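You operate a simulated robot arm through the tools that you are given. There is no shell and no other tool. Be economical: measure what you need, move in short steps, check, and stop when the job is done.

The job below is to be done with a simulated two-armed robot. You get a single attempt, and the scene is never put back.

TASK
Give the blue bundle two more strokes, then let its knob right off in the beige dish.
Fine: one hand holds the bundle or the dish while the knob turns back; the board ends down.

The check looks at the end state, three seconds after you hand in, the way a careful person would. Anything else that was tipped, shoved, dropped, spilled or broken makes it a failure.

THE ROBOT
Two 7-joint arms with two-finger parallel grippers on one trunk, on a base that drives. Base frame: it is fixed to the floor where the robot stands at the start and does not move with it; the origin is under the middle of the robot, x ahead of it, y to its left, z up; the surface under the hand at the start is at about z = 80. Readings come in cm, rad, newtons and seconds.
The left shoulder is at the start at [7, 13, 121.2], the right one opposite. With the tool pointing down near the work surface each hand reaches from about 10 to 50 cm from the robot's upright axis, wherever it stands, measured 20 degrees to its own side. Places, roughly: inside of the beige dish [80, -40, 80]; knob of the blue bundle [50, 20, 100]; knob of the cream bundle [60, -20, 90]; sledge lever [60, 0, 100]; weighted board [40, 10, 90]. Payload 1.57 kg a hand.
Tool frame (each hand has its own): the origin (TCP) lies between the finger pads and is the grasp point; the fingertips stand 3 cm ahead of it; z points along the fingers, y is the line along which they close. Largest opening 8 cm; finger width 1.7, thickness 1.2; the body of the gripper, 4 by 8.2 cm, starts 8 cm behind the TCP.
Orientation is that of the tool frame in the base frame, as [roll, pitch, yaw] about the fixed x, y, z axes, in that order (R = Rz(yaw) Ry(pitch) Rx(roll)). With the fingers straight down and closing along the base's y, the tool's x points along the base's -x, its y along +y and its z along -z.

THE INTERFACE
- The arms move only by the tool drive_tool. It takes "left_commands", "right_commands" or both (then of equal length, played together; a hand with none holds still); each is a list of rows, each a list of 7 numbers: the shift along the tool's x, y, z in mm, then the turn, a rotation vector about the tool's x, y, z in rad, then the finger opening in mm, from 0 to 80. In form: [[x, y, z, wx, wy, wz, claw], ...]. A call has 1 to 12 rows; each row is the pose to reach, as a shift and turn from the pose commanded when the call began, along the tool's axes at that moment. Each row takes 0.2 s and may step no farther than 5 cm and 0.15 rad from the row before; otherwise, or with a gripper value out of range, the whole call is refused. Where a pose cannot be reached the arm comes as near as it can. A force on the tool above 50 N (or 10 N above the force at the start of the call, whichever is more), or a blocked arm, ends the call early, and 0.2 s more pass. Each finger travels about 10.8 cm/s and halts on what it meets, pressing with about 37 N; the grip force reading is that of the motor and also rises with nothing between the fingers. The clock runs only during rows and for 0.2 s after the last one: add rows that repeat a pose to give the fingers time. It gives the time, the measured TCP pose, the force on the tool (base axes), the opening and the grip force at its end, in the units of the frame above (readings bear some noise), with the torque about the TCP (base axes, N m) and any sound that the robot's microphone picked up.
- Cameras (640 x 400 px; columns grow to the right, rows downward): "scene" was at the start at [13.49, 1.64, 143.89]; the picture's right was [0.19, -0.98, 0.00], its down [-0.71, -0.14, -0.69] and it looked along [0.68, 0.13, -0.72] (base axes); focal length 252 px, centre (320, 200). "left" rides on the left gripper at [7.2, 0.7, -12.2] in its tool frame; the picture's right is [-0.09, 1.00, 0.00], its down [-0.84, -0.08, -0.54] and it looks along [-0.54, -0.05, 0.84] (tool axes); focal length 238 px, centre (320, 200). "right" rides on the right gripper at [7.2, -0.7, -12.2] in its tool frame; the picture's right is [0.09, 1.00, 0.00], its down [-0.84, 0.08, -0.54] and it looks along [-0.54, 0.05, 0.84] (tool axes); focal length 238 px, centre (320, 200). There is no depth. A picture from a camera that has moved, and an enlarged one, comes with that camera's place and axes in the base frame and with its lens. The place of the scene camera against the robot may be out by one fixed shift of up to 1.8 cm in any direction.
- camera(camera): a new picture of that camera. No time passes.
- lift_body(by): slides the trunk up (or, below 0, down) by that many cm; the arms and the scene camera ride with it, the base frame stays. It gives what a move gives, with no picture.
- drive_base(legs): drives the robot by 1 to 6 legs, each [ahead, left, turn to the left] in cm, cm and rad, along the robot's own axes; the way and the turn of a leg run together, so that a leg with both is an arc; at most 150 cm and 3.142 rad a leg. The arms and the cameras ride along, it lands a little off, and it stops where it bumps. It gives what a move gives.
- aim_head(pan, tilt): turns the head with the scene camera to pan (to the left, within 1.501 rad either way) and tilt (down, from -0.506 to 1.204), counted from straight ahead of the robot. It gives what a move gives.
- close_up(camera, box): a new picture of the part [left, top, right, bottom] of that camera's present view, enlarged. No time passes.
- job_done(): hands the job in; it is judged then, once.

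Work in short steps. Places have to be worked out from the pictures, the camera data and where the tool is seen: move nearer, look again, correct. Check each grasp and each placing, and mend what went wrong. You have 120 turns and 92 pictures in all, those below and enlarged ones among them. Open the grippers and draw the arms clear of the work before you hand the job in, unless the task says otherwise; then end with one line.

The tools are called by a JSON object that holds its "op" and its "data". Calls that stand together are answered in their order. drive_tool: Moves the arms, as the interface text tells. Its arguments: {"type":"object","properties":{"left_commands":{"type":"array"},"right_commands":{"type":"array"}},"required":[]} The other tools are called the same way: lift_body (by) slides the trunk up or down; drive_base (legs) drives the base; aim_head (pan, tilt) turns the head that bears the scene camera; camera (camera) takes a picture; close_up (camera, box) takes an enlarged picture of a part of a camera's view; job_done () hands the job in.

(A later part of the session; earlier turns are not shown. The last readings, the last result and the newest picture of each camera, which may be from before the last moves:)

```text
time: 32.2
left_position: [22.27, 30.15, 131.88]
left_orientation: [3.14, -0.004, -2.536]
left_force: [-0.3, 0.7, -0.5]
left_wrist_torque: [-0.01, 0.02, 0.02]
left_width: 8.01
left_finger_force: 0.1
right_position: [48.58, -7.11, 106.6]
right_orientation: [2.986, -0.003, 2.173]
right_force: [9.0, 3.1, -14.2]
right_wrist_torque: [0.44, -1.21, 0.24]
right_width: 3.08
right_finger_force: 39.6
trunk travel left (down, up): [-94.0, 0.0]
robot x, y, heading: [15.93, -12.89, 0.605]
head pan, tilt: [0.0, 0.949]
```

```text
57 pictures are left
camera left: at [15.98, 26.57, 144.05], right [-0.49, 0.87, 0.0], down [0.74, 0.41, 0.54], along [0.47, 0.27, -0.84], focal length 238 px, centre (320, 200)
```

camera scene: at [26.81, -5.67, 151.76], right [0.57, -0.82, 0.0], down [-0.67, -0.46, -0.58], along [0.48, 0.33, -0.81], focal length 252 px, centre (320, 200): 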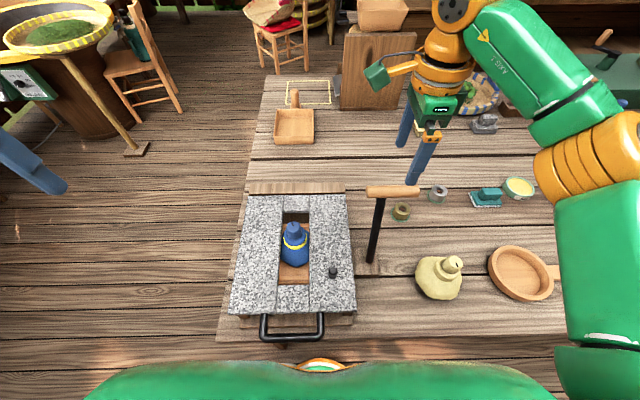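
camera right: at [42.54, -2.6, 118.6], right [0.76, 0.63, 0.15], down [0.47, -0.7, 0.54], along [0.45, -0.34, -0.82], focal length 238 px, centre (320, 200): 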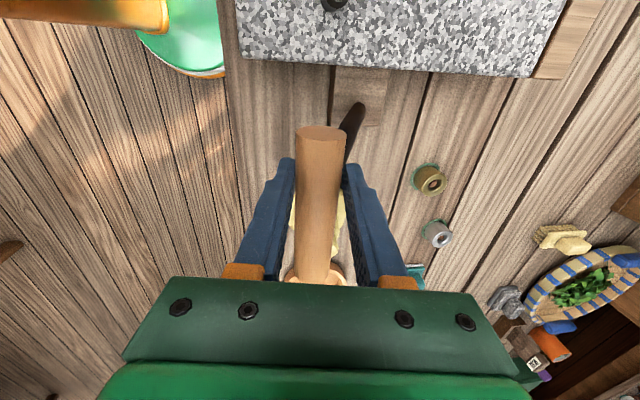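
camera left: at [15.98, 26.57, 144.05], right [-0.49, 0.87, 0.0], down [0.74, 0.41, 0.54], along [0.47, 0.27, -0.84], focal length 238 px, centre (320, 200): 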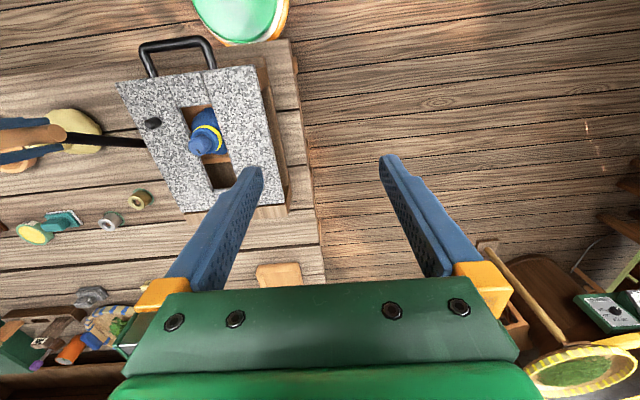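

The lever leans back about 0.35 rad. I test whether it goes further back: 1.5 cm more, dropping along the arc.

{"op": "drive_tool", "data": {"right_commands": [[0, -6, -2, 0, 0, 0, 10], [0, -12, 0, 0, 0, 0, 10], [0, -18, 2, 0, 0, 0, 10], [0, -24, 4, 0, 0, 0, 10]]}}

{"op": "close_up", "data": {"camera": "scene", "box": [220, 150, 420, 350]}}

```text
time: 33.2
left_position: [22.47, 30.18, 131.86]
left_orientation: [3.138, -0.005, -2.537]
left_force: [0.1, -1.0, 0.2]
left_wrist_torque: [0.0, 0.0, 0.02]
left_width: 7.97
left_finger_force: 0.0
right_position: [46.81, -8.42, 105.75]
right_orientation: [2.987, -0.005, 2.173]
right_force: [15.4, 5.0, -10.9]
right_wrist_torque: [0.79, -1.1, 0.43]
right_width: 3.24
right_finger_force: 40.9
trunk travel left (down, up): [-94.0, 0.0]
robot x, y, heading: [16.14, -12.75, 0.604]
head pan, tilt: [0.0, 0.949]
```

```text
2.00 times, centred on (320, 250) of scene
camera zoom: at [27.82, -5.5, 151.68], right [0.57, -0.82, 0.0], down [-0.67, -0.46, -0.58], along [0.47, 0.33, -0.82], focal length 504 px, centre (320, 100)
```

zoom: 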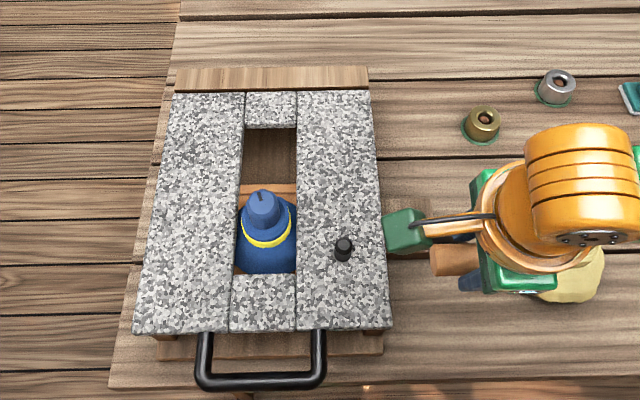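

Still travelling with rising force from the shaft prying the fingers. I loosen to a cage grip so the bar can pivot freely, and keep pulling.

{"op": "drive_tool", "data": {"right_commands": [[0, 0, 0, 0, 0, 0, 42], [0, -8, 1, 0, 0, 0, 42], [0, -16, 3, 0, 0, 0, 42], [0, -24, 5, 0, 0, 0, 42]]}}

{"op": "camera", "data": {"camera": "right"}}

{"op": "close_up", "data": {"camera": "scene", "box": [220, 150, 420, 350]}}

```text
time: 34.2
left_position: [21.82, 30.05, 131.95]
left_orientation: [-3.141, -0.002, -2.539]
left_force: [-0.8, 0.4, 0.0]
left_wrist_torque: [0.02, -0.01, 0.01]
left_width: 7.96
left_finger_force: 0.1
right_position: [45.29, -8.56, 104.61]
right_orientation: [2.981, 0.0, 2.173]
right_force: [10.8, 5.2, 14.4]
right_wrist_torque: [0.25, -0.69, 0.02]
right_width: 5.4
right_finger_force: 6.3
right hand out of reach, approached as far as the arm can: row 3, 4
trunk travel left (down, up): [-94.0, 0.0]
robot x, y, heading: [15.99, -13.03, 0.605]
head pan, tilt: [0.0, 0.949]
```

```text
55 pictures are left
camera right: at [39.17, -4.07, 116.69], right [0.76, 0.63, 0.16], down [0.47, -0.7, 0.55], along [0.46, -0.34, -0.82], focal length 238 px, centre (320, 200)
```

right: 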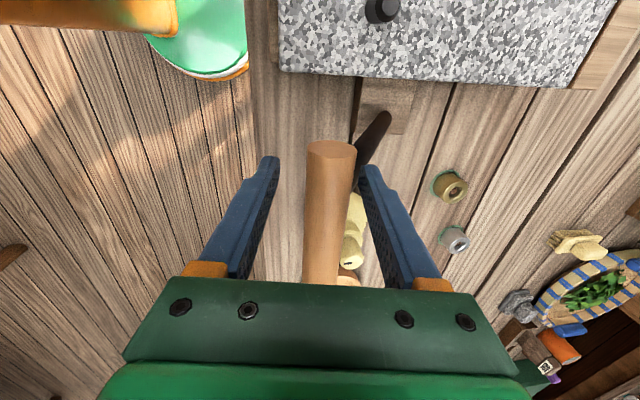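

```text
2.00 times, centred on (320, 250) of scene
camera zoom: at [27.07, -5.55, 151.75], right [0.57, -0.82, 0.0], down [-0.67, -0.46, -0.58], along [0.48, 0.33, -0.81], focal length 504 px, centre (320, 100)
```

zoom: 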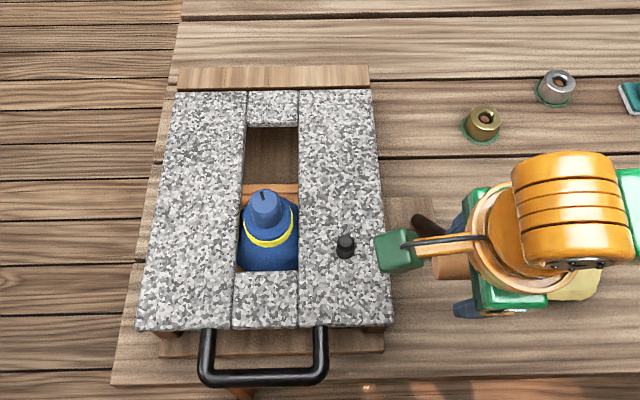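

Arm limit again. I lift off, back the base up 5 cm for room, and come back to the bar.

{"op": "drive_tool", "data": {"right_commands": [[0, 4, 0, 0, 0, 0, 80], [0, 4, -25, 0, 0, 0, 80], [0, 4, -60, 0, 0, 0, 80], [0, 4, -95, 0, 0, 0, 80]]}}

{"op": "drive_base", "data": {"legs": [[-5, 0, 0]]}}

{"op": "camera", "data": {"camera": "right"}}

{"op": "close_up", "data": {"camera": "scene", "box": [220, 130, 420, 330]}}

```text
time: 35.2
left_position: [21.29, 29.84, 132.05]
left_orientation: [-3.141, 0.004, -2.537]
left_force: [0.1, 0.4, 0.5]
left_wrist_torque: [-0.01, -0.04, 0.02]
left_width: 7.99
left_finger_force: 0.1
right_position: [44.61, -8.82, 114.54]
right_orientation: [2.981, 0.001, 2.172]
right_force: [0.6, 0.4, 0.5]
right_wrist_torque: [0.02, -0.02, 0.03]
right_width: 8.01
right_finger_force: 0.1
right hand out of reach, approached as far as the arm can: row 2, 3, 4
trunk travel left (down, up): [-94.0, 0.0]
robot x, y, heading: [16.06, -13.08, 0.601]
head pan, tilt: [0.0, 0.949]
```

```text
time: 36.2
left_position: [18.08, 27.52, 131.67]
left_orientation: [-3.14, -0.006, -2.537]
left_force: [0.7, 0.4, -0.4]
left_wrist_torque: [-0.05, 0.07, 0.02]
left_width: 8.0
left_finger_force: 0.1
right_position: [41.33, -11.17, 114.33]
right_orientation: [2.99, 0.0, 2.171]
right_force: [0.8, -0.3, 0.4]
right_wrist_torque: [-0.09, 0.02, -0.02]
right_width: 8.02
right_finger_force: 0.1
trunk travel left (down, up): [-94.0, 0.0]
robot x, y, heading: [11.77, -15.56, 0.603]
head pan, tilt: [0.0, 0.949]
```

```text
53 pictures are left
camera right: at [35.27, -6.58, 126.35], right [0.76, 0.63, 0.15], down [0.47, -0.69, 0.55], along [0.45, -0.35, -0.82], focal length 238 px, centre (320, 200)
```

right: 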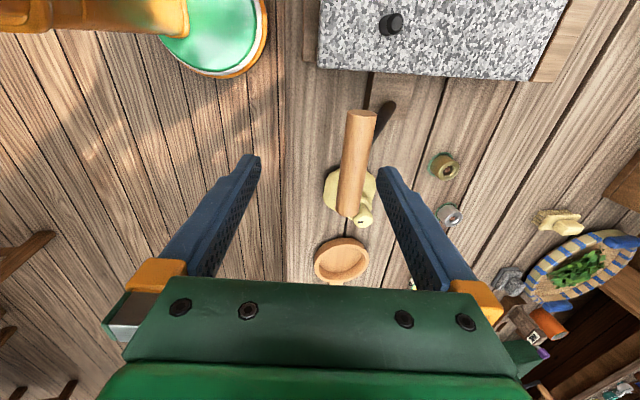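

```text
2.00 times, centred on (320, 230) of scene
camera zoom: at [23.5, -8.04, 151.66], right [0.57, -0.82, 0.0], down [-0.67, -0.46, -0.58], along [0.47, 0.33, -0.82], focal length 504 px, centre (320, 140)
```

zoom: 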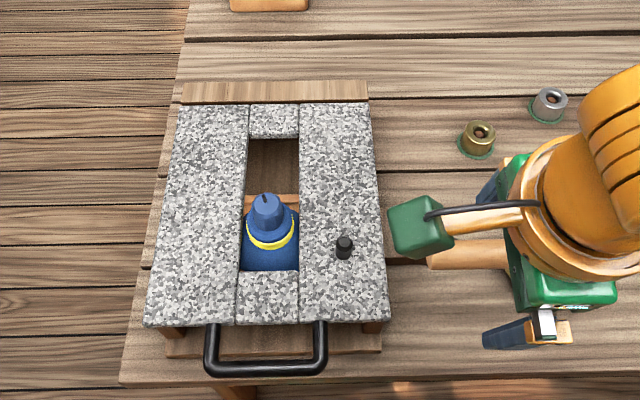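

The lever stayed. Bar is about 3.4 cm ahead, 8 cm below, 1.7 cm right of the tool; I approach tilted like the lever.

{"op": "drive_tool", "data": {"right_commands": [[-5, 10, 0, -0.1, 0, 0, 80], [-10, 20, 10, -0.2, 0, 0, 80], [-15, 32, 30, -0.2, 0, 0, 80], [-15, 33, 50, -0.2, 0, 0, 80]]}}

{"op": "camera", "data": {"camera": "right"}}

```text
time: 37.2
left_position: [17.2, 26.94, 132.05]
left_orientation: [-3.141, 0.003, -2.538]
left_force: [-0.3, 0.2, 0.1]
left_wrist_torque: [0.02, -0.02, -0.01]
left_width: 8.04
left_finger_force: 0.0
right_position: [45.47, -9.77, 110.15]
right_orientation: [2.781, 0.0, 2.174]
right_force: [0.2, 0.1, 0.2]
right_wrist_torque: [0.0, -0.01, -0.05]
right_width: 8.02
right_finger_force: 0.1
right hand out of reach, approached as far as the arm can: row 1, 2, 3, 4
trunk travel left (down, up): [-94.0, 0.0]
robot x, y, heading: [11.7, -16.01, 0.6]
head pan, tilt: [0.0, 0.949]
```

```text
51 pictures are left
camera right: at [37.35, -6.63, 121.35], right [0.72, 0.6, 0.35], down [0.38, -0.76, 0.53], along [0.59, -0.25, -0.77], focal length 238 px, centre (320, 200)
```

right: 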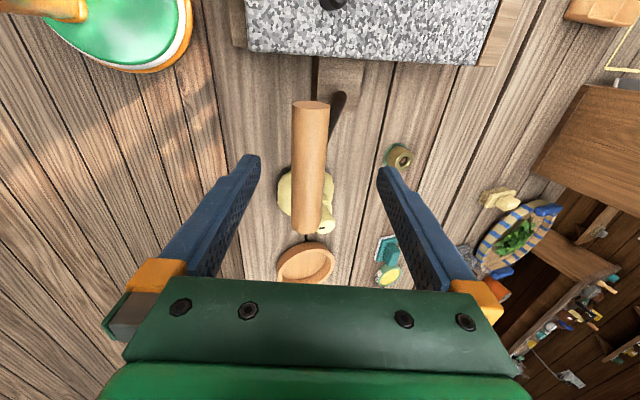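

Nearly centred; 4 cm more along the fingers, then cage the bar.

{"op": "drive_tool", "data": {"right_commands": [[-4, -6, 20, 0, 0, 0, 80], [-6, -7, 38, 0, 0, 0, 80], [-6, -7, 38, 0, 0, 0, 50], [-6, -7, 38, 0, 0, 0, 42]]}}

{"op": "camera", "data": {"camera": "right"}}

```text
time: 38.2
left_position: [17.31, 27.04, 131.98]
left_orientation: [-3.14, 0.001, -2.538]
left_force: [1.0, -0.6, 0.2]
left_wrist_torque: [0.0, -0.02, -0.06]
left_width: 8.0
left_finger_force: 0.1
right_position: [46.45, -9.56, 106.18]
right_orientation: [2.782, 0.001, 2.171]
right_force: [-0.5, -0.5, -0.2]
right_wrist_torque: [0.02, 0.02, -0.02]
right_width: 4.23
right_finger_force: 0.0
trunk travel left (down, up): [-94.0, 0.0]
robot x, y, heading: [11.96, -16.04, 0.602]
head pan, tilt: [0.0, 0.949]
```

```text
50 pictures are left
camera right: at [38.42, -6.49, 117.43], right [0.72, 0.6, 0.35], down [0.38, -0.76, 0.53], along [0.59, -0.25, -0.77], focal length 238 px, centre (320, 200)
```

right: 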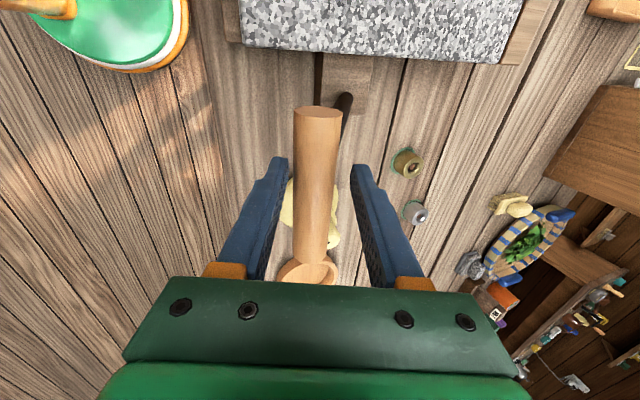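

Caged. Now pull along tool -y (tangent to the lever's arc) until the stop.

{"op": "drive_tool", "data": {"right_commands": [[0, -8, 0, 0, 0, 0, 42], [0, -16, 0, -0.02, 0, 0, 42], [0, -24, 1, -0.04, 0, 0, 42], [0, -32, 2, -0.06, 0, 0, 42], [0, -40, 3, -0.08, 0, 0, 42]]}}

{"op": "close_up", "data": {"camera": "scene", "box": [220, 130, 420, 330]}}

```text
time: 39.4
left_position: [17.41, 27.23, 131.89]
left_orientation: [-3.139, 0.0, -2.539]
left_force: [-0.2, 0.4, 0.5]
left_wrist_torque: [0.0, -0.01, 0.01]
left_width: 7.98
left_finger_force: 0.2
right_position: [45.4, -9.53, 103.62]
right_orientation: [2.701, -0.002, 2.173]
right_force: [9.4, 4.8, 11.6]
right_wrist_torque: [0.27, -0.38, -0.03]
right_width: 5.45
right_finger_force: 6.7
right hand out of reach, approached as far as the arm can: row 2, 3, 4, 5
trunk travel left (down, up): [-94.0, 0.0]
robot x, y, heading: [11.79, -15.84, 0.598]
head pan, tilt: [0.0, 0.949]
```

```text
2.00 times, centred on (320, 230) of scene
camera zoom: at [22.84, -8.5, 151.76], right [0.57, -0.82, 0.0], down [-0.67, -0.46, -0.58], along [0.48, 0.33, -0.81], focal length 504 px, centre (320, 140)
```

zoom: 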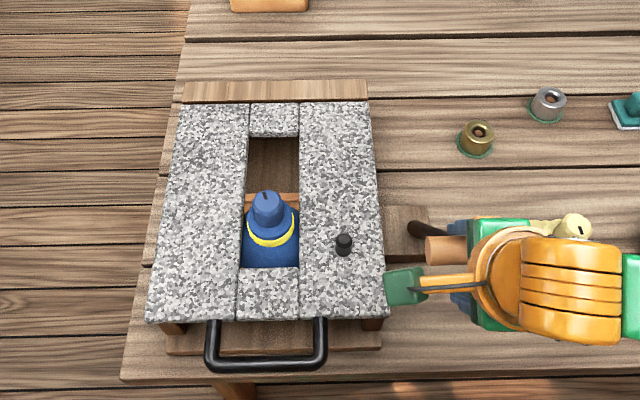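

The loose finger just yields. I grip the bar now (aligned with lever) and pull gently to test for the stop.

{"op": "drive_tool", "data": {"right_commands": [[0, 15, 0, 0, 0, 0, 42], [0, 25, 0, 0.04, 0, 0, 20], [0, 25, 0, 0.04, 0, 0, 10], [0, 25, 0, 0.04, 0, 0, 10]]}}

{"op": "drive_tool", "data": {"right_commands": [[0, -4, 0, 0, 0, 0, 10], [0, -8, 0, -0.02, 0, 0, 10], [0, -12, 0, -0.03, 0, 0, 10], [0, -16, 0, -0.05, 0, 0, 10]]}}

{"op": "close_up", "data": {"camera": "scene", "box": [220, 130, 420, 330]}}

```text
time: 40.4
left_position: [17.1, 26.96, 132.04]
left_orientation: [3.141, 0.002, -2.538]
left_force: [0.2, -0.4, 0.1]
left_wrist_torque: [0.03, 0.0, 0.02]
left_width: 7.99
left_finger_force: 0.1
right_position: [47.02, -8.47, 104.43]
right_orientation: [2.74, 0.002, 2.174]
right_force: [-0.9, -1.6, 0.6]
right_wrist_torque: [-0.29, -0.64, 0.26]
right_width: 2.79
right_finger_force: 38.8
trunk travel left (down, up): [-94.0, 0.0]
robot x, y, heading: [11.75, -15.81, 0.602]
head pan, tilt: [0.0, 0.949]
```

```text
time: 41.5
left_position: [17.56, 27.09, 131.81]
left_orientation: [-3.14, 0.0, -2.536]
left_force: [-0.2, -0.1, -0.3]
left_wrist_torque: [0.01, 0.01, 0.0]
left_width: 8.0
left_finger_force: 0.0
right_position: [46.39, -8.89, 104.17]
right_orientation: [2.677, 0.0, 2.169]
right_force: [9.3, 4.2, 9.1]
right_wrist_torque: [0.02, -0.04, 0.8]
right_width: 2.78
right_finger_force: 37.8
trunk travel left (down, up): [-94.0, 0.0]
robot x, y, heading: [11.61, -15.9, 0.601]
head pan, tilt: [0.0, 0.949]
stopped in row 4 (right hand): the force on the tool passed its limit at 53 N (the readings are from after the stop); the commanded pose is now the measured one
```

```text
2.00 times, centred on (320, 230) of scene
camera zoom: at [22.95, -8.46, 151.69], right [0.57, -0.82, 0.0], down [-0.67, -0.46, -0.58], along [0.48, 0.33, -0.81], focal length 504 px, centre (320, 140)
```

zoom: 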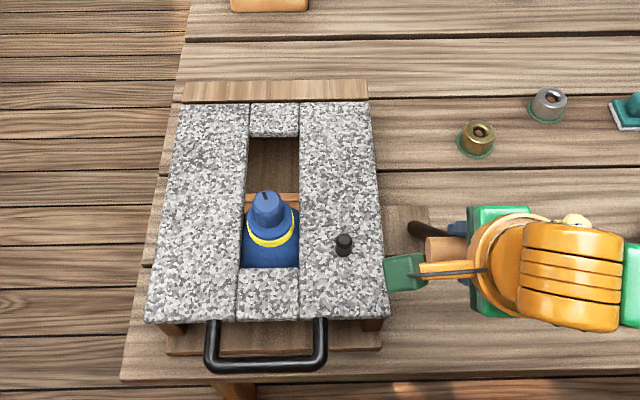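

53 N: that's the near end stop (lever lean about -0.44 rad). Now I swing the lever forward along its arc, rotating the hand with it until vertical.

{"op": "drive_tool", "data": {"right_commands": [[0, 16, 0.5, 0.06, 0, 0, 10], [0, 33, 2, 0.12, 0, 0, 10], [0, 49, 4.4, 0.18, 0, 0, 10], [0, 65, 7.8, 0.24, 0, 0, 10], [0, 81, 12, 0.3, 0, 0, 10], [0, 96, 17.5, 0.36, 0, 0, 10], [0, 111, 24, 0.42, 0, 0, 10], [0, 126, 31, 0.45, 0, 0, 10], [0, 140, 39, 0.46, 0, 0, 10]]}}

{"op": "close_up", "data": {"camera": "scene", "box": [220, 90, 460, 330]}}

```text
time: 43.5
left_position: [16.4, 26.86, 132.12]
left_orientation: [-3.139, 0.009, -2.537]
left_force: [-0.3, 0.1, -0.8]
left_wrist_torque: [0.01, -0.01, -0.01]
left_width: 8.01
left_finger_force: 0.1
right_position: [57.08, -1.14, 107.42]
right_orientation: [3.13, 0.0, 2.171]
right_force: [-2.4, 0.9, 24.7]
right_wrist_torque: [0.36, 0.4, 0.8]
right_width: 2.82
right_finger_force: 38.0
trunk travel left (down, up): [-94.0, 0.0]
robot x, y, heading: [11.71, -15.94, 0.6]
head pan, tilt: [0.0, 0.949]
```

```text
1.67 times, centred on (340, 210) of scene
camera zoom: at [21.57, -8.91, 151.88], right [0.57, -0.82, 0.0], down [-0.67, -0.46, -0.59], along [0.49, 0.33, -0.81], focal length 420 px, centre (287, 183)
```

zoom: 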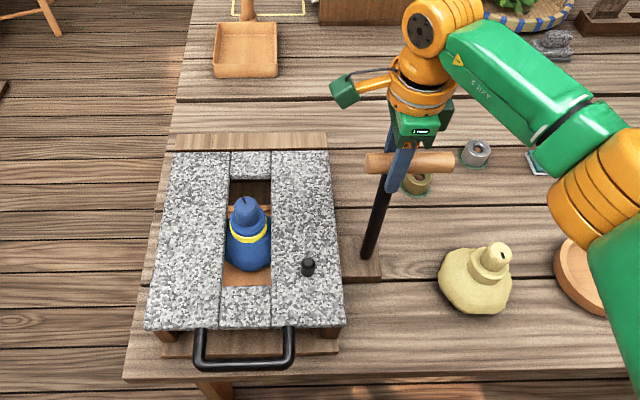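

Good swing. The hand is a bit low for the arc, so I raise ~1 cm and continue forward to find the far stop.

{"op": "drive_tool", "data": {"right_commands": [[0, 0, -8, 0, 0, 0, 10], [0, 12, -11, 0, 0, 0, 10], [0, 24, -10, 0, 0, 0, 10], [0, 36, -9, 0, 0, 0, 10], [0, 48, -6, 0, 0, 0, 10], [0, 58, -3, 0, 0, 0, 10]]}}

{"op": "close_up", "data": {"camera": "scene", "box": [220, 90, 460, 330]}}

```text
time: 44.9
left_position: [16.46, 27.17, 132.04]
left_orientation: [-3.134, 0.007, -2.537]
left_force: [-0.3, 0.1, -0.2]
left_wrist_torque: [-0.03, 0.01, -0.02]
left_width: 7.99
left_finger_force: 0.2
right_position: [59.86, 0.36, 107.88]
right_orientation: [3.129, 0.001, 2.17]
right_force: [-3.3, 7.8, 25.9]
right_wrist_torque: [0.29, 1.48, 0.28]
right_width: 2.94
right_finger_force: 39.3
right hand out of reach, approached as far as the arm can: row 4, 5, 6
trunk travel left (down, up): [-94.0, 0.0]
robot x, y, heading: [11.96, -15.57, 0.605]
head pan, tilt: [0.0, 0.949]
```

```text
1.67 times, centred on (340, 210) of scene
camera zoom: at [21.6, -8.48, 151.9], right [0.57, -0.82, 0.01], down [-0.67, -0.46, -0.59], along [0.48, 0.33, -0.81], focal length 420 px, centre (287, 183)
```

zoom: 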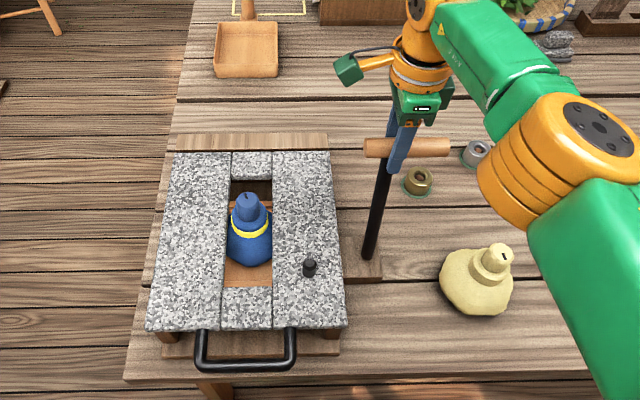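

Reach limit forward. I loosen the fingers, shift the hand back within the cage, move the base 3 cm forward, and regrip.

{"op": "drive_tool", "data": {"right_commands": [[0, 0, 0, 0, 0, 0, 80], [0, 0, 0, 0, 0, 0, 80], [0, -14, 0, 0, 0, 0, 80]]}}

{"op": "drive_base", "data": {"legs": [[3, 0, 0]]}}

{"op": "camera", "data": {"camera": "right"}}

```text
time: 45.7
left_position: [17.28, 27.0, 131.9]
left_orientation: [-3.14, 0.004, -2.538]
left_force: [-1.0, 0.8, 0.1]
left_wrist_torque: [0.02, 0.01, -0.01]
left_width: 8.0
left_finger_force: 0.0
right_position: [59.31, -0.88, 107.33]
right_orientation: [3.139, -0.001, 2.168]
right_force: [0.2, 0.1, 0.1]
right_wrist_torque: [-0.01, -0.03, 0.02]
right_width: 8.01
right_finger_force: 0.0
trunk travel left (down, up): [-94.0, 0.0]
robot x, y, heading: [11.74, -15.87, 0.604]
head pan, tilt: [0.0, 0.949]
```

```text
time: 46.5
left_position: [19.32, 28.44, 132.1]
left_orientation: [-3.141, 0.006, -2.539]
left_force: [-0.3, 0.1, 0.2]
left_wrist_torque: [0.07, -0.03, 0.0]
left_width: 8.0
left_finger_force: 0.0
right_position: [61.48, 0.68, 107.57]
right_orientation: [3.135, -0.002, 2.169]
right_force: [0.4, 0.3, 0.4]
right_wrist_torque: [0.01, -0.06, 0.04]
right_width: 8.01
right_finger_force: 0.0
trunk travel left (down, up): [-94.0, 0.0]
robot x, y, heading: [14.35, -14.12, 0.604]
head pan, tilt: [0.0, 0.949]
```

```text
45 pictures are left
camera right: at [56.84, 6.2, 119.83], right [0.77, 0.64, 0.01], down [0.53, -0.65, 0.54], along [0.35, -0.41, -0.84], focal length 238 px, centre (320, 200)
```

right: 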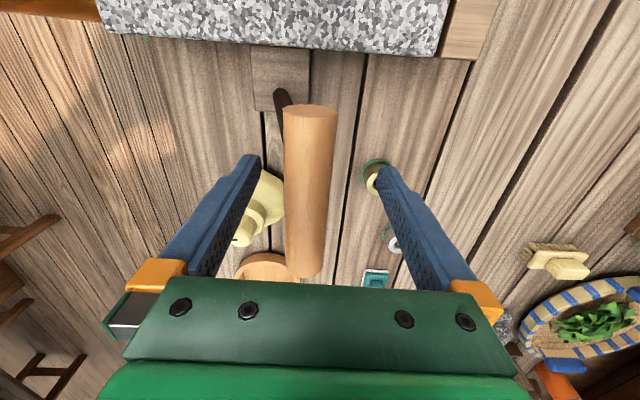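

Bar 0.8 cm behind centre. Grip it and push forward slowly to find the far stop.

{"op": "drive_tool", "data": {"right_commands": [[0, -8, -6, 0, 0, 0, 50], [0, -8, -6, 0, 0, 0, 15], [0, -8, -6, 0, 0, 0, 10], [0, -8, -6, 0, 0, 0, 10]]}}

{"op": "drive_tool", "data": {"right_commands": [[0, 6, 0, 0, 0, 0, 10], [0, 12, 1, 0, 0, 0, 10], [0, 18, 3, 0, 0, 0, 10], [0, 24, 5, 0, 0, 0, 10], [0, 30, 7, 0, 0, 0, 10]]}}

{"op": "close_up", "data": {"camera": "scene", "box": [220, 90, 460, 330]}}

```text
time: 47.5
left_position: [19.88, 28.86, 131.91]
left_orientation: [-3.141, 0.001, -2.539]
left_force: [0.3, -0.2, -0.1]
left_wrist_torque: [-0.04, 0.02, 0.02]
left_width: 8.0
left_finger_force: 0.1
right_position: [61.16, 0.6, 107.76]
right_orientation: [-3.14, -0.003, 2.171]
right_force: [-4.3, 0.3, -10.1]
right_wrist_torque: [-0.55, 0.86, 0.79]
right_width: 3.04
right_finger_force: 39.9
trunk travel left (down, up): [-94.0, 0.0]
robot x, y, heading: [14.27, -13.97, 0.605]
head pan, tilt: [0.0, 0.949]
```

```text
time: 48.7
left_position: [18.48, 27.71, 132.45]
left_orientation: [3.14, 0.016, -2.537]
left_force: [0.2, -0.1, -0.9]
left_wrist_torque: [-0.01, -0.01, -0.02]
left_width: 8.02
left_finger_force: 0.1
right_position: [61.83, 0.9, 108.01]
right_orientation: [3.133, 0.0, 2.169]
right_force: [-29.4, -20.2, -9.0]
right_wrist_torque: [-0.72, 1.54, 0.61]
right_width: 3.01
right_finger_force: 39.7
right hand out of reach, approached as far as the arm can: row 5
trunk travel left (down, up): [-94.0, 0.0]
robot x, y, heading: [14.27, -14.63, 0.607]
head pan, tilt: [0.0, 0.949]
```

```text
1.67 times, centred on (340, 210) of scene
camera zoom: at [23.49, -8.15, 151.93], right [0.57, -0.82, 0.0], down [-0.66, -0.46, -0.59], along [0.49, 0.34, -0.81], focal length 420 px, centre (287, 183)
```

zoom: 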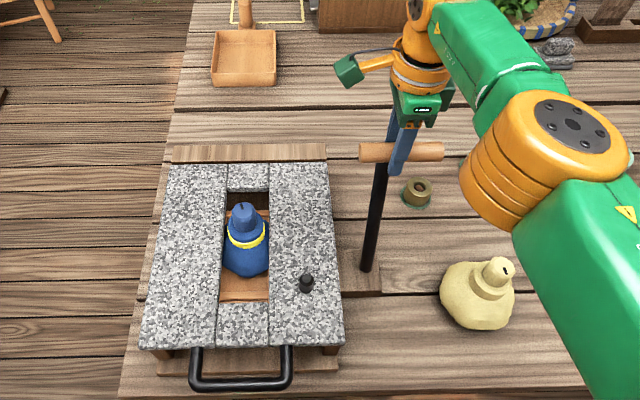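

36 N at exactly the starting lever position: start = far stop, so one full there-and-back stroke is done. I relax the push and read the pose before the second stroke.

{"op": "drive_tool", "data": {"right_commands": [[0, -10, -3, 0, 0, 0, 10], [0, -20, -4, 0, 0, 0, 10]]}}

```text
time: 49.3
left_position: [18.67, 27.74, 132.33]
left_orientation: [3.14, 0.015, -2.536]
left_force: [0.1, -0.9, 0.6]
left_wrist_torque: [0.01, 0.02, -0.01]
left_width: 7.99
left_finger_force: 0.1
right_position: [61.99, 0.67, 108.19]
right_orientation: [3.138, -0.002, 2.17]
right_force: [-27.0, -21.9, -13.4]
right_wrist_torque: [-0.97, 1.08, 0.81]
right_width: 2.95
right_finger_force: 39.1
right hand out of reach, approached as far as the arm can: row 1, 2
trunk travel left (down, up): [-94.0, 0.0]
robot x, y, heading: [14.8, -13.81, 0.603]
head pan, tilt: [0.0, 0.949]
```

Commanded pose is still ahead; keep pulling.

{"op": "drive_tool", "data": {"right_commands": [[0, -15, 0, 0, 0, 0, 10], [0, -30, -1, 0, 0, 0, 10]]}}

```text
time: 49.9
left_position: [18.63, 27.74, 132.36]
left_orientation: [3.14, 0.014, -2.537]
left_force: [0.2, 0.3, -0.2]
left_wrist_torque: [0.0, -0.02, 0.01]
left_width: 8.0
left_finger_force: 0.0
right_position: [62.04, 0.65, 108.3]
right_orientation: [3.138, -0.001, 2.167]
right_force: [-27.8, -20.4, -13.0]
right_wrist_torque: [-1.05, 1.0, 0.85]
right_width: 2.92
right_finger_force: 39.5
right hand out of reach, approached as far as the arm can: row 1, 2
trunk travel left (down, up): [-94.0, 0.0]
robot x, y, heading: [14.52, -14.17, 0.6]
head pan, tilt: [0.0, 0.949]
```

{"op": "drive_tool", "data": {"right_commands": [[0, -20, 5, 0, 0, 0, 10], [0, -40, 5, 0, 0, 0, 10], [0, -60, 3, 0, 0, 0, 10]]}}

```text
time: 50.5
left_position: [18.55, 27.76, 132.5]
left_orientation: [3.138, 0.016, -2.541]
left_force: [-0.3, -0.4, -0.1]
left_wrist_torque: [-0.03, 0.0, -0.01]
left_width: 7.99
left_finger_force: 0.2
right_position: [61.76, 0.73, 108.17]
right_orientation: [3.126, 0.005, 2.167]
right_force: [-8.2, -16.7, 28.1]
right_wrist_torque: [-0.56, 1.77, 0.95]
right_width: 2.96
right_finger_force: 39.7
right hand out of reach, approached as far as the arm can: row 1, 2
trunk travel left (down, up): [-94.0, 0.0]
robot x, y, heading: [14.29, -14.42, 0.598]
head pan, tilt: [0.0, 0.949]
stopped in row 2 (right hand): the force on the tool passed its limit at 53 N (the readings are from after the stop); the commanded pose is now the measured one
```

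Commanded pose is reset to the measured one. Now pull back with the arc (slightly up first).

{"op": "drive_tool", "data": {"right_commands": [[0, -5, -4, 0, 0, 0, 10], [0, -12, -6, 0, 0, 0, 10], [0, -20, -8, 0, 0, 0, 10], [0, -30, -9, 0, 0, 0, 10]]}}

```text
time: 51.5
left_position: [19.12, 27.43, 132.41]
left_orientation: [3.139, 0.015, -2.538]
left_force: [0.3, 0.0, 0.9]
left_wrist_torque: [0.01, 0.03, 0.03]
left_width: 8.0
left_finger_force: 0.2
right_position: [62.25, 0.69, 108.58]
right_orientation: [3.135, 0.0, 2.165]
right_force: [-26.6, -29.9, -25.6]
right_wrist_torque: [-0.8, 0.44, 0.76]
right_width: 2.82
right_finger_force: 38.2
right hand out of reach, approached as far as the arm can: row 1, 2, 3, 4
trunk travel left (down, up): [-94.0, 0.0]
robot x, y, heading: [14.31, -13.63, 0.604]
head pan, tilt: [0.0, 0.949]
```

The arm solution is stuck against the stop. I open the fingers to free it and step back inside the cage.

{"op": "drive_tool", "data": {"right_commands": [[0, 0, 0, 0, 0, 0, 80], [0, 0, 0, 0, 0, 0, 80], [0, -10, 0, 0, 0, 0, 80]]}}

{"op": "camera", "data": {"camera": "scene"}}

```text
time: 52.3
left_position: [19.68, 28.45, 132.17]
left_orientation: [3.14, 0.005, -2.538]
left_force: [-0.1, -0.5, 0.9]
left_wrist_torque: [0.02, -0.01, 0.0]
left_width: 7.99
left_finger_force: 0.1
right_position: [62.71, 1.77, 108.35]
right_orientation: [3.134, 0.001, 2.169]
right_force: [-1.3, -0.6, 1.1]
right_wrist_torque: [0.0, 0.0, 0.0]
right_width: 8.01
right_finger_force: 0.0
right hand out of reach, approached as far as the arm can: row 3
trunk travel left (down, up): [-94.0, 0.0]
robot x, y, heading: [14.08, -14.17, 0.603]
head pan, tilt: [0.0, 0.949]
```

```text
43 pictures are left
camera scene: at [24.94, -7.29, 151.8], right [0.57, -0.82, 0.0], down [-0.67, -0.46, -0.58], along [0.48, 0.33, -0.81], focal length 252 px, centre (320, 200)
```

scene: 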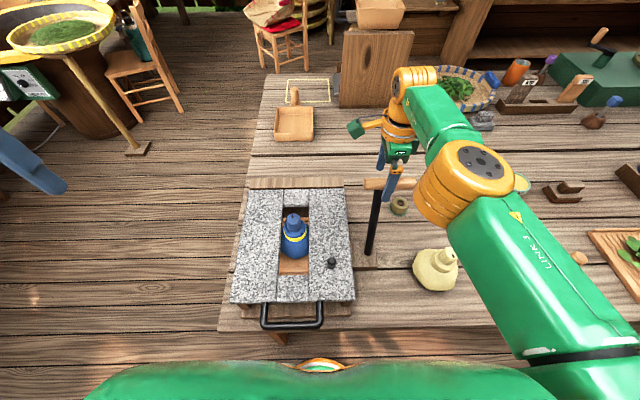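

Arm nearly fully stretched here. I draw the hand back 2 cm and move the base 1.5 cm forward for margin.

{"op": "drive_tool", "data": {"right_commands": [[0, -10, 0, 0, 0, 0, 80], [0, -20, 0, 0, 0, 0, 80]]}}

{"op": "drive_base", "data": {"legs": [[1.7, 0, 0]]}}

{"op": "camera", "data": {"camera": "right"}}

```text
time: 52.9
left_position: [19.8, 28.61, 132.03]
left_orientation: [3.141, 0.003, -2.538]
left_force: [-0.3, -0.5, -0.5]
left_wrist_torque: [0.05, 0.01, -0.03]
left_width: 8.0
left_finger_force: 0.1
right_position: [62.78, 1.87, 108.23]
right_orientation: [3.136, 0.002, 2.167]
right_force: [0.0, 0.2, -0.1]
right_wrist_torque: [0.01, -0.01, 0.01]
right_width: 8.0
right_finger_force: 0.0
right hand out of reach, approached as far as the arm can: row 1, 2
trunk travel left (down, up): [-94.0, 0.0]
robot x, y, heading: [14.48, -14.11, 0.598]
head pan, tilt: [0.0, 0.949]
```

```text
time: 53.7
left_position: [20.6, 29.28, 132.15]
left_orientation: [3.14, 0.009, -2.537]
left_force: [0.0, 0.7, 0.0]
left_wrist_torque: [0.0, 0.01, -0.01]
left_width: 7.98
left_finger_force: 0.1
right_position: [63.73, 2.57, 108.65]
right_orientation: [3.132, 0.004, 2.167]
right_force: [-7.6, -5.5, 6.0]
right_wrist_torque: [-0.22, 0.47, 0.05]
right_width: 8.01
right_finger_force: 0.1
trunk travel left (down, up): [-94.0, 0.0]
robot x, y, heading: [15.76, -12.89, 0.606]
head pan, tilt: [0.0, 0.949]
```

```text
42 pictures are left
camera right: at [59.03, 8.16, 120.83], right [0.77, 0.64, 0.01], down [0.53, -0.65, 0.55], along [0.35, -0.42, -0.84], focal length 238 px, centre (320, 200)
```

right: 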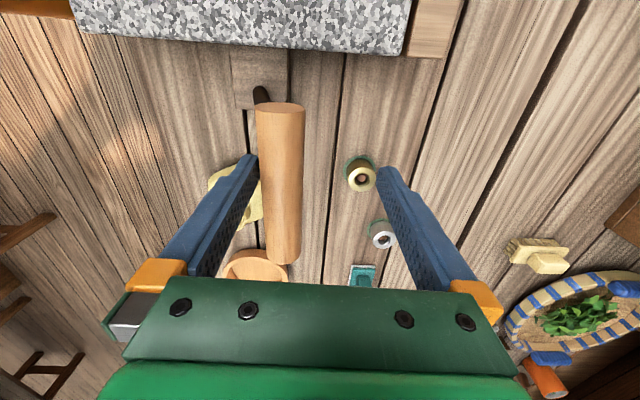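

Rear finger lightly touches the bar. I pull the hand back 3 cm now that the base is nearer.

{"op": "drive_tool", "data": {"right_commands": [[0, -15, 0, 0, 0, 0, 80], [0, -30, 0, 0, 0, 0, 80]]}}

```text
time: 54.3
left_position: [20.65, 29.36, 132.08]
left_orientation: [-3.141, 0.008, -2.537]
left_force: [-0.5, -0.3, -0.3]
left_wrist_torque: [0.0, -0.02, -0.01]
left_width: 8.02
left_finger_force: 0.1
right_position: [63.63, 2.65, 108.54]
right_orientation: [3.133, 0.003, 2.168]
right_force: [-8.3, -5.4, 4.5]
right_wrist_torque: [-0.21, 0.48, 0.08]
right_width: 8.01
right_finger_force: 0.1
right hand out of reach, approached as far as the arm can: row 1, 2
trunk travel left (down, up): [-94.0, 0.0]
robot x, y, heading: [15.68, -13.26, 0.601]
head pan, tilt: [0.0, 0.949]
```

The arm's joint solution is stuck. I'll raise the hand straight out of the bar to get it out of this configuration.

{"op": "drive_tool", "data": {"right_commands": [[0, 40, -20, 0, 0, 0, 80], [0, 60, -50, 0, 0, 0, 80], [0, 60, -80, 0, 0, 0, 80], [0, 60, -110, 0, 0, 0, 80]]}}

```text
time: 55.3
left_position: [20.85, 29.74, 132.08]
left_orientation: [3.141, 0.004, -2.537]
left_force: [-0.5, -0.9, 0.5]
left_wrist_torque: [0.03, 0.0, 0.02]
left_width: 7.98
left_finger_force: 0.2
right_position: [64.72, 1.04, 117.1]
right_orientation: [3.134, 0.005, 2.166]
right_force: [0.1, -0.6, -0.3]
right_wrist_torque: [0.04, -0.02, 0.02]
right_width: 8.02
right_finger_force: 0.0
right hand out of reach, approached as far as the arm can: row 1, 2, 3, 4
trunk travel left (down, up): [-94.0, 0.0]
robot x, y, heading: [15.94, -13.17, 0.603]
head pan, tilt: [0.0, 0.949]
```

Free of the bar. Now draw back toward the body, up high.

{"op": "drive_tool", "data": {"right_commands": [[0, -40, 0, 0, 0, 0, 80], [0, -80, 0, 0, 0, 0, 80], [0, -120, 0, 0, 0, 0, 80], [0, -160, 0, 0, 0, 0, 80]]}}

```text
time: 56.3
left_position: [21.09, 29.7, 131.89]
left_orientation: [-3.141, 0.003, -2.538]
left_force: [0.7, -1.4, -0.8]
left_wrist_torque: [-0.03, 0.0, 0.02]
left_width: 7.99
left_finger_force: 0.0
right_position: [51.68, -7.94, 116.83]
right_orientation: [3.137, 0.006, 2.166]
right_force: [-0.7, 0.5, -0.6]
right_wrist_torque: [0.03, 0.0, 0.01]
right_width: 8.0
right_finger_force: 0.1
right hand out of reach, approached as far as the arm can: row 1
trunk travel left (down, up): [-94.0, 0.0]
robot x, y, heading: [15.64, -13.31, 0.603]
head pan, tilt: [0.0, 0.949]
```

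Working again. I go back above the bar at its far-stop position and descend.

{"op": "drive_tool", "data": {"right_commands": [[4, 40, 0, 0, 0, 0, 80], [8, 80, 0, 0, 0, 0, 80], [12, 115, 0, 0, 0, 0, 80], [14, 131, 0, 0, 0, 0, 80], [14, 131, 25, 0, 0, 0, 80]]}}

{"op": "camera", "data": {"camera": "right"}}

```text
time: 57.5
left_position: [21.3, 29.73, 131.96]
left_orientation: [-3.14, 0.001, -2.538]
left_force: [0.2, -0.4, -0.1]
left_wrist_torque: [0.02, 0.01, 0.0]
left_width: 8.03
left_finger_force: 0.0
right_position: [61.85, 0.52, 114.51]
right_orientation: [3.137, 0.004, 2.168]
right_force: [-0.1, -0.1, -0.4]
right_wrist_torque: [-0.01, -0.03, 0.0]
right_width: 8.0
right_finger_force: 0.0
trunk travel left (down, up): [-94.0, 0.0]
robot x, y, heading: [15.55, -13.1, 0.6]
head pan, tilt: [0.0, 0.949]
```

```text
41 pictures are left
camera right: at [57.12, 6.17, 126.75], right [0.77, 0.64, 0.0], down [0.53, -0.65, 0.55], along [0.35, -0.42, -0.84], focal length 238 px, centre (320, 200)
```

right: 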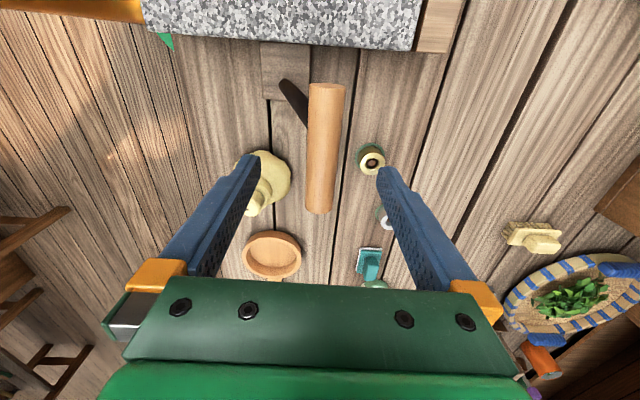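

Same view as at the first grip. Descend and grip.

{"op": "drive_tool", "data": {"right_commands": [[0, 2, 20, 0, 0, 0, 80], [0, 3, 40, 0, 0, 0, 80], [0, 3, 58, 0, 0, 0, 80], [0, 3, 58, 0, 0, 0, 50], [0, 3, 58, 0, 0, 0, 20], [0, 3, 58, 0, 0, 0, 10], [0, 3, 58, 0, 0, 0, 10]]}}

{"op": "drive_tool", "data": {"right_commands": [[0, -12, -2, 0, 0, 0, 10], [0, -24, -5, 0, 0, 0, 10], [0, -36, -7, 0, 0, 0, 10], [0, -48, -8, 0, 0, 0, 10], [0, -60, -8, 0, 0, 0, 10], [0, -75, -8, 0, 0, 0, 10], [0, -90, -7, 0, 0, 0, 10], [0, -105, -5, 0, 0, 0, 10], [0, -120, -2, 0, 0, 0, 10], [0, -135, 2, 0, 0, 0, 10]]}}

```text
time: 59.1
left_position: [21.28, 29.72, 132.05]
left_orientation: [-3.141, 0.001, -2.538]
left_force: [0.4, -1.1, 0.3]
left_wrist_torque: [0.0, 0.02, -0.01]
left_width: 7.99
left_finger_force: 0.1
right_position: [61.98, 0.75, 108.82]
right_orientation: [3.138, 0.003, 2.17]
right_force: [-1.4, -0.9, -2.5]
right_wrist_torque: [-0.3, 0.08, 0.76]
right_width: 2.8
right_finger_force: 38.6
trunk travel left (down, up): [-94.0, 0.0]
robot x, y, heading: [15.97, -13.24, 0.599]
head pan, tilt: [0.0, 0.949]
```

```text
time: 61.3
left_position: [21.79, 29.43, 131.93]
left_orientation: [3.138, 0.0, -2.537]
left_force: [-0.5, -0.8, -0.6]
left_wrist_torque: [0.05, 0.0, 0.02]
left_width: 7.99
left_finger_force: 0.1
right_position: [51.3, -6.96, 108.33]
right_orientation: [3.139, 0.002, 2.168]
right_force: [12.1, -2.1, 3.2]
right_wrist_torque: [1.15, -0.77, 0.0]
right_width: 2.83
right_finger_force: 37.6
trunk travel left (down, up): [-94.0, 0.0]
robot x, y, heading: [15.48, -12.98, 0.601]
head pan, tilt: [0.0, 0.949]
```

Smooth. Continue to the near stop with a modest tilt.

{"op": "drive_tool", "data": {"right_commands": [[0, -12, 3, -0.06, 0, 0, 10], [0, -24, 7, -0.1, 0, 0, 10], [0, -36, 11, -0.14, 0, 0, 10], [0, -46, 15, -0.16, 0, 0, 10], [0, -54, 18, -0.16, 0, 0, 10], [0, -60, 20, -0.16, 0, 0, 10]]}}

{"op": "close_up", "data": {"camera": "scene", "box": [220, 150, 420, 350]}}

```text
time: 62.7
left_position: [21.97, 29.34, 132.22]
left_orientation: [3.135, 0.0, -2.537]
left_force: [-0.5, -0.3, 0.1]
left_wrist_torque: [-0.02, 0.01, 0.02]
left_width: 8.0
left_finger_force: 0.1
right_position: [46.85, -10.15, 106.15]
right_orientation: [2.981, 0.001, 2.166]
right_force: [16.7, -7.5, 12.5]
right_wrist_torque: [0.56, -0.97, -0.14]
right_width: 2.88
right_finger_force: 38.3
right hand out of reach, approached as far as the arm can: row 6
trunk travel left (down, up): [-94.0, 0.0]
robot x, y, heading: [15.54, -13.53, 0.605]
head pan, tilt: [0.0, 0.949]
```

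```text
2.00 times, centred on (320, 250) of scene
camera zoom: at [27.24, -6.51, 151.77], right [0.57, -0.82, -0.01], down [-0.67, -0.46, -0.58], along [0.48, 0.33, -0.81], focal length 504 px, centre (320, 100)
```

zoom: 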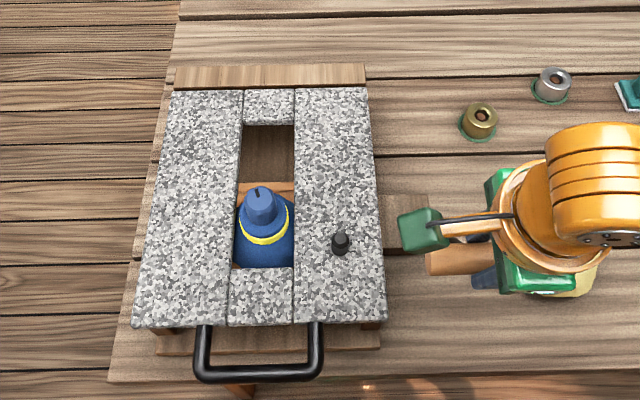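

Near stop reached (u=32.9). Now the return stroke along the arc.

{"op": "drive_tool", "data": {"right_commands": [[0, 16, -4, 0.03, 0, 0, 10], [0, 37, -8, 0.06, 0, 0, 10], [0, 57, -10, 0.1, 0, 0, 10], [0, 78, -11, 0.13, 0, 0, 10], [0, 98, -10.5, 0.16, 0, 0, 10], [0, 118, -8, 0.16, 0, 0, 10], [0, 137, -4.6, 0.16, 0, 0, 10], [0, 157, 0.5, 0.16, 0, 0, 10], [0, 171, 5.3, 0.16, 0, 0, 10], [0, 183, 9.7, 0.16, 0, 0, 10]]}}

```text
time: 64.9
left_position: [20.76, 29.44, 132.03]
left_orientation: [3.14, 0.007, -2.538]
left_force: [0.0, 0.8, -0.9]
left_wrist_torque: [-0.02, -0.05, 0.02]
left_width: 8.0
left_finger_force: 0.0
right_position: [60.82, 0.13, 108.48]
right_orientation: [3.135, 0.003, 2.17]
right_force: [-9.3, -4.1, 0.9]
right_wrist_torque: [-0.08, 1.59, 0.49]
right_width: 2.87
right_finger_force: 38.2
trunk travel left (down, up): [-94.0, 0.0]
robot x, y, heading: [15.58, -12.96, 0.603]
head pan, tilt: [0.0, 0.949]
```

1.3 cm from the far stop; finish the return gently.

{"op": "drive_tool", "data": {"right_commands": [[0, 7, 2, 0, 0, 0, 10], [0, 14, 3, 0, 0, 0, 10], [0, 19, 4, 0, 0, 0, 10]]}}

{"op": "close_up", "data": {"camera": "scene", "box": [220, 150, 420, 350]}}

```text
time: 65.7
left_position: [19.96, 29.05, 132.18]
left_orientation: [-3.139, 0.012, -2.538]
left_force: [-0.4, 0.2, -0.2]
left_wrist_torque: [0.03, 0.02, -0.02]
left_width: 7.99
left_finger_force: 0.0
right_position: [61.76, 0.98, 108.36]
right_orientation: [3.134, 0.005, 2.171]
right_force: [-28.9, -12.0, -9.9]
right_wrist_torque: [-0.32, 1.57, 0.52]
right_width: 2.97
right_finger_force: 39.0
trunk travel left (down, up): [-94.0, 0.0]
robot x, y, heading: [15.61, -13.09, 0.603]
head pan, tilt: [0.0, 0.949]
```

```text
2.00 times, centred on (320, 250) of scene
camera zoom: at [25.11, -6.72, 151.87], right [0.57, -0.82, 0.0], down [-0.66, -0.46, -0.59], along [0.49, 0.33, -0.81], focal length 504 px, centre (320, 100)
```

zoom: 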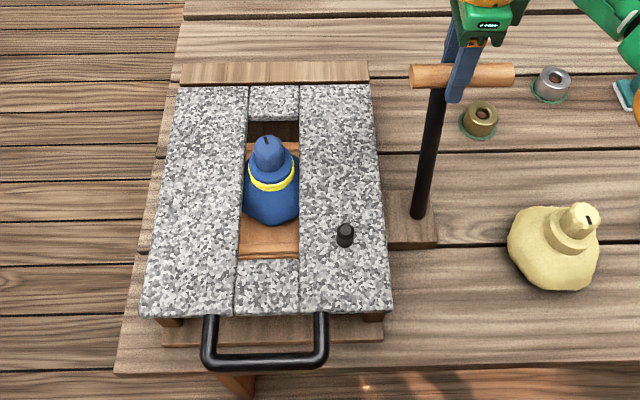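

Two full strokes done, sledge back home. I open the right hand and lift it clear of the lever.

{"op": "drive_tool", "data": {"right_commands": [[0, -8, 0, 0, 0, 0, 30], [0, -10, 0, 0, 0, 0, 80], [0, -10, 0, 0, 0, 0, 80], [0, -10, -30, 0, 0, 0, 80], [0, -10, -70, 0, 0, 0, 80], [-10, -40, -90, 0, 0, 0, 80], [-20, -80, -100, 0, 0, 0, 80], [-30, -120, -100, 0, 0, 0, 80]]}}

{"op": "drive_tool", "data": {"left_commands": [[-30, -25, 20, 0, 0, 0, 80], [-55, -50, 45, 0, 0, 0, 80], [-80, -75, 70, 0, 0, 0, 80], [-100, -100, 90, 0, 0, 0, 80]]}}

{"op": "camera", "data": {"camera": "left"}}

{"op": "camera", "data": {"camera": "scene"}}

```text
time: 67.5
left_position: [21.12, 29.54, 132.0]
left_orientation: [3.139, 0.005, -2.539]
left_force: [0.5, 0.1, -0.5]
left_wrist_torque: [-0.01, 0.02, 0.0]
left_width: 7.99
left_finger_force: 0.0
right_position: [54.35, -7.98, 117.71]
right_orientation: [3.135, 0.005, 2.167]
right_force: [0.2, -0.3, 0.3]
right_wrist_torque: [0.01, 0.0, 0.03]
right_width: 8.03
right_finger_force: 0.1
trunk travel left (down, up): [-94.0, 0.0]
robot x, y, heading: [15.79, -12.95, 0.605]
head pan, tilt: [0.0, 0.949]
```

```text
time: 68.5
left_position: [35.37, 27.05, 122.92]
left_orientation: [3.142, 0.002, -2.534]
left_force: [0.0, 0.3, -0.9]
left_wrist_torque: [0.02, 0.01, 0.01]
left_width: 7.99
left_finger_force: 0.0
right_position: [54.48, -7.73, 117.7]
right_orientation: [3.138, 0.005, 2.169]
right_force: [-0.4, -0.1, -0.5]
right_wrist_torque: [-0.03, -0.01, 0.0]
right_width: 8.01
right_finger_force: 0.0
trunk travel left (down, up): [-94.0, 0.0]
robot x, y, heading: [15.96, -13.38, 0.6]
head pan, tilt: [0.0, 0.949]
```

```text
38 pictures are left
camera left: at [29.06, 23.48, 135.06], right [-0.49, 0.87, 0.0], down [0.73, 0.41, 0.54], along [0.47, 0.27, -0.84], focal length 238 px, centre (320, 200)
```

left: 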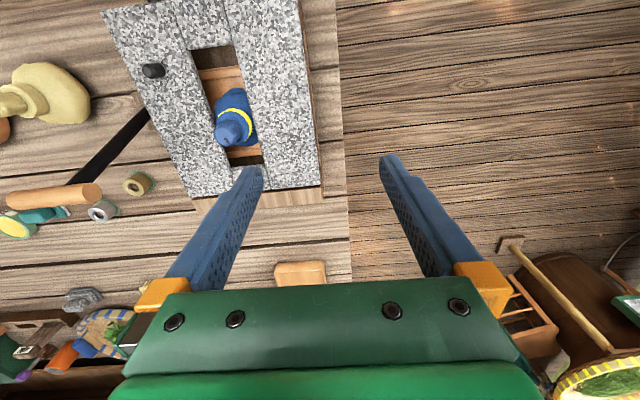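

```text
37 pictures are left
camera scene: at [26.69, -5.99, 151.76], right [0.57, -0.82, 0.0], down [-0.67, -0.46, -0.58], along [0.48, 0.33, -0.81], focal length 252 px, centre (320, 200)
```

scene: 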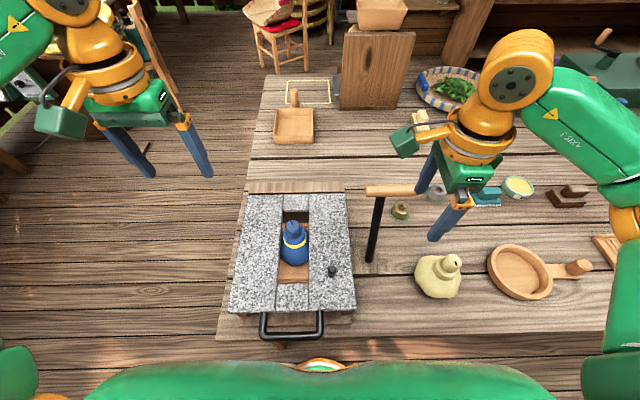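

I move the left hand near the handle for a close look at it and for later grasping.

{"op": "drive_tool", "data": {"left_commands": [[35, -25, 10, 0, 0, 0, 80], [70, -50, 20, 0, 0, 0, 80], [105, -75, 30, 0, 0, 0, 80], [140, -100, 40, 0, 0, 0, 80], [170, -125, 45, 0, 0, 0, 80], [190, -150, 50, 0, 0, 0, 80]]}}

{"op": "camera", "data": {"camera": "left"}}

```text
time: 69.9
left_position: [28.34, 5.12, 118.06]
left_orientation: [3.131, 0.012, -2.547]
left_force: [30.1, 16.7, -8.3]
left_wrist_torque: [-1.77, 3.38, 0.41]
left_width: 7.99
left_finger_force: 0.2
right_position: [54.41, -7.83, 117.81]
right_orientation: [3.136, 0.001, 2.167]
right_force: [-0.1, -0.7, -0.5]
right_wrist_torque: [0.02, 0.0, 0.03]
right_width: 8.01
right_finger_force: 0.0
trunk travel left (down, up): [-94.0, 0.0]
robot x, y, heading: [15.62, -13.32, 0.602]
head pan, tilt: [0.0, 0.949]
stopped in row 6 (left hand): the force on the tool passed its limit at 268 N (the readings are from after the stop); the commanded pose is now the measured one
```

```text
36 pictures are left
camera left: at [22.04, 1.31, 130.17], right [-0.48, 0.88, 0.01], down [0.73, 0.4, 0.55], along [0.48, 0.27, -0.83], focal length 238 px, centre (320, 200)
```

left: 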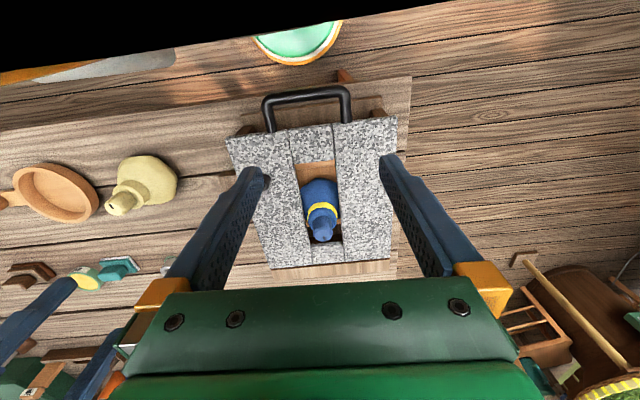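

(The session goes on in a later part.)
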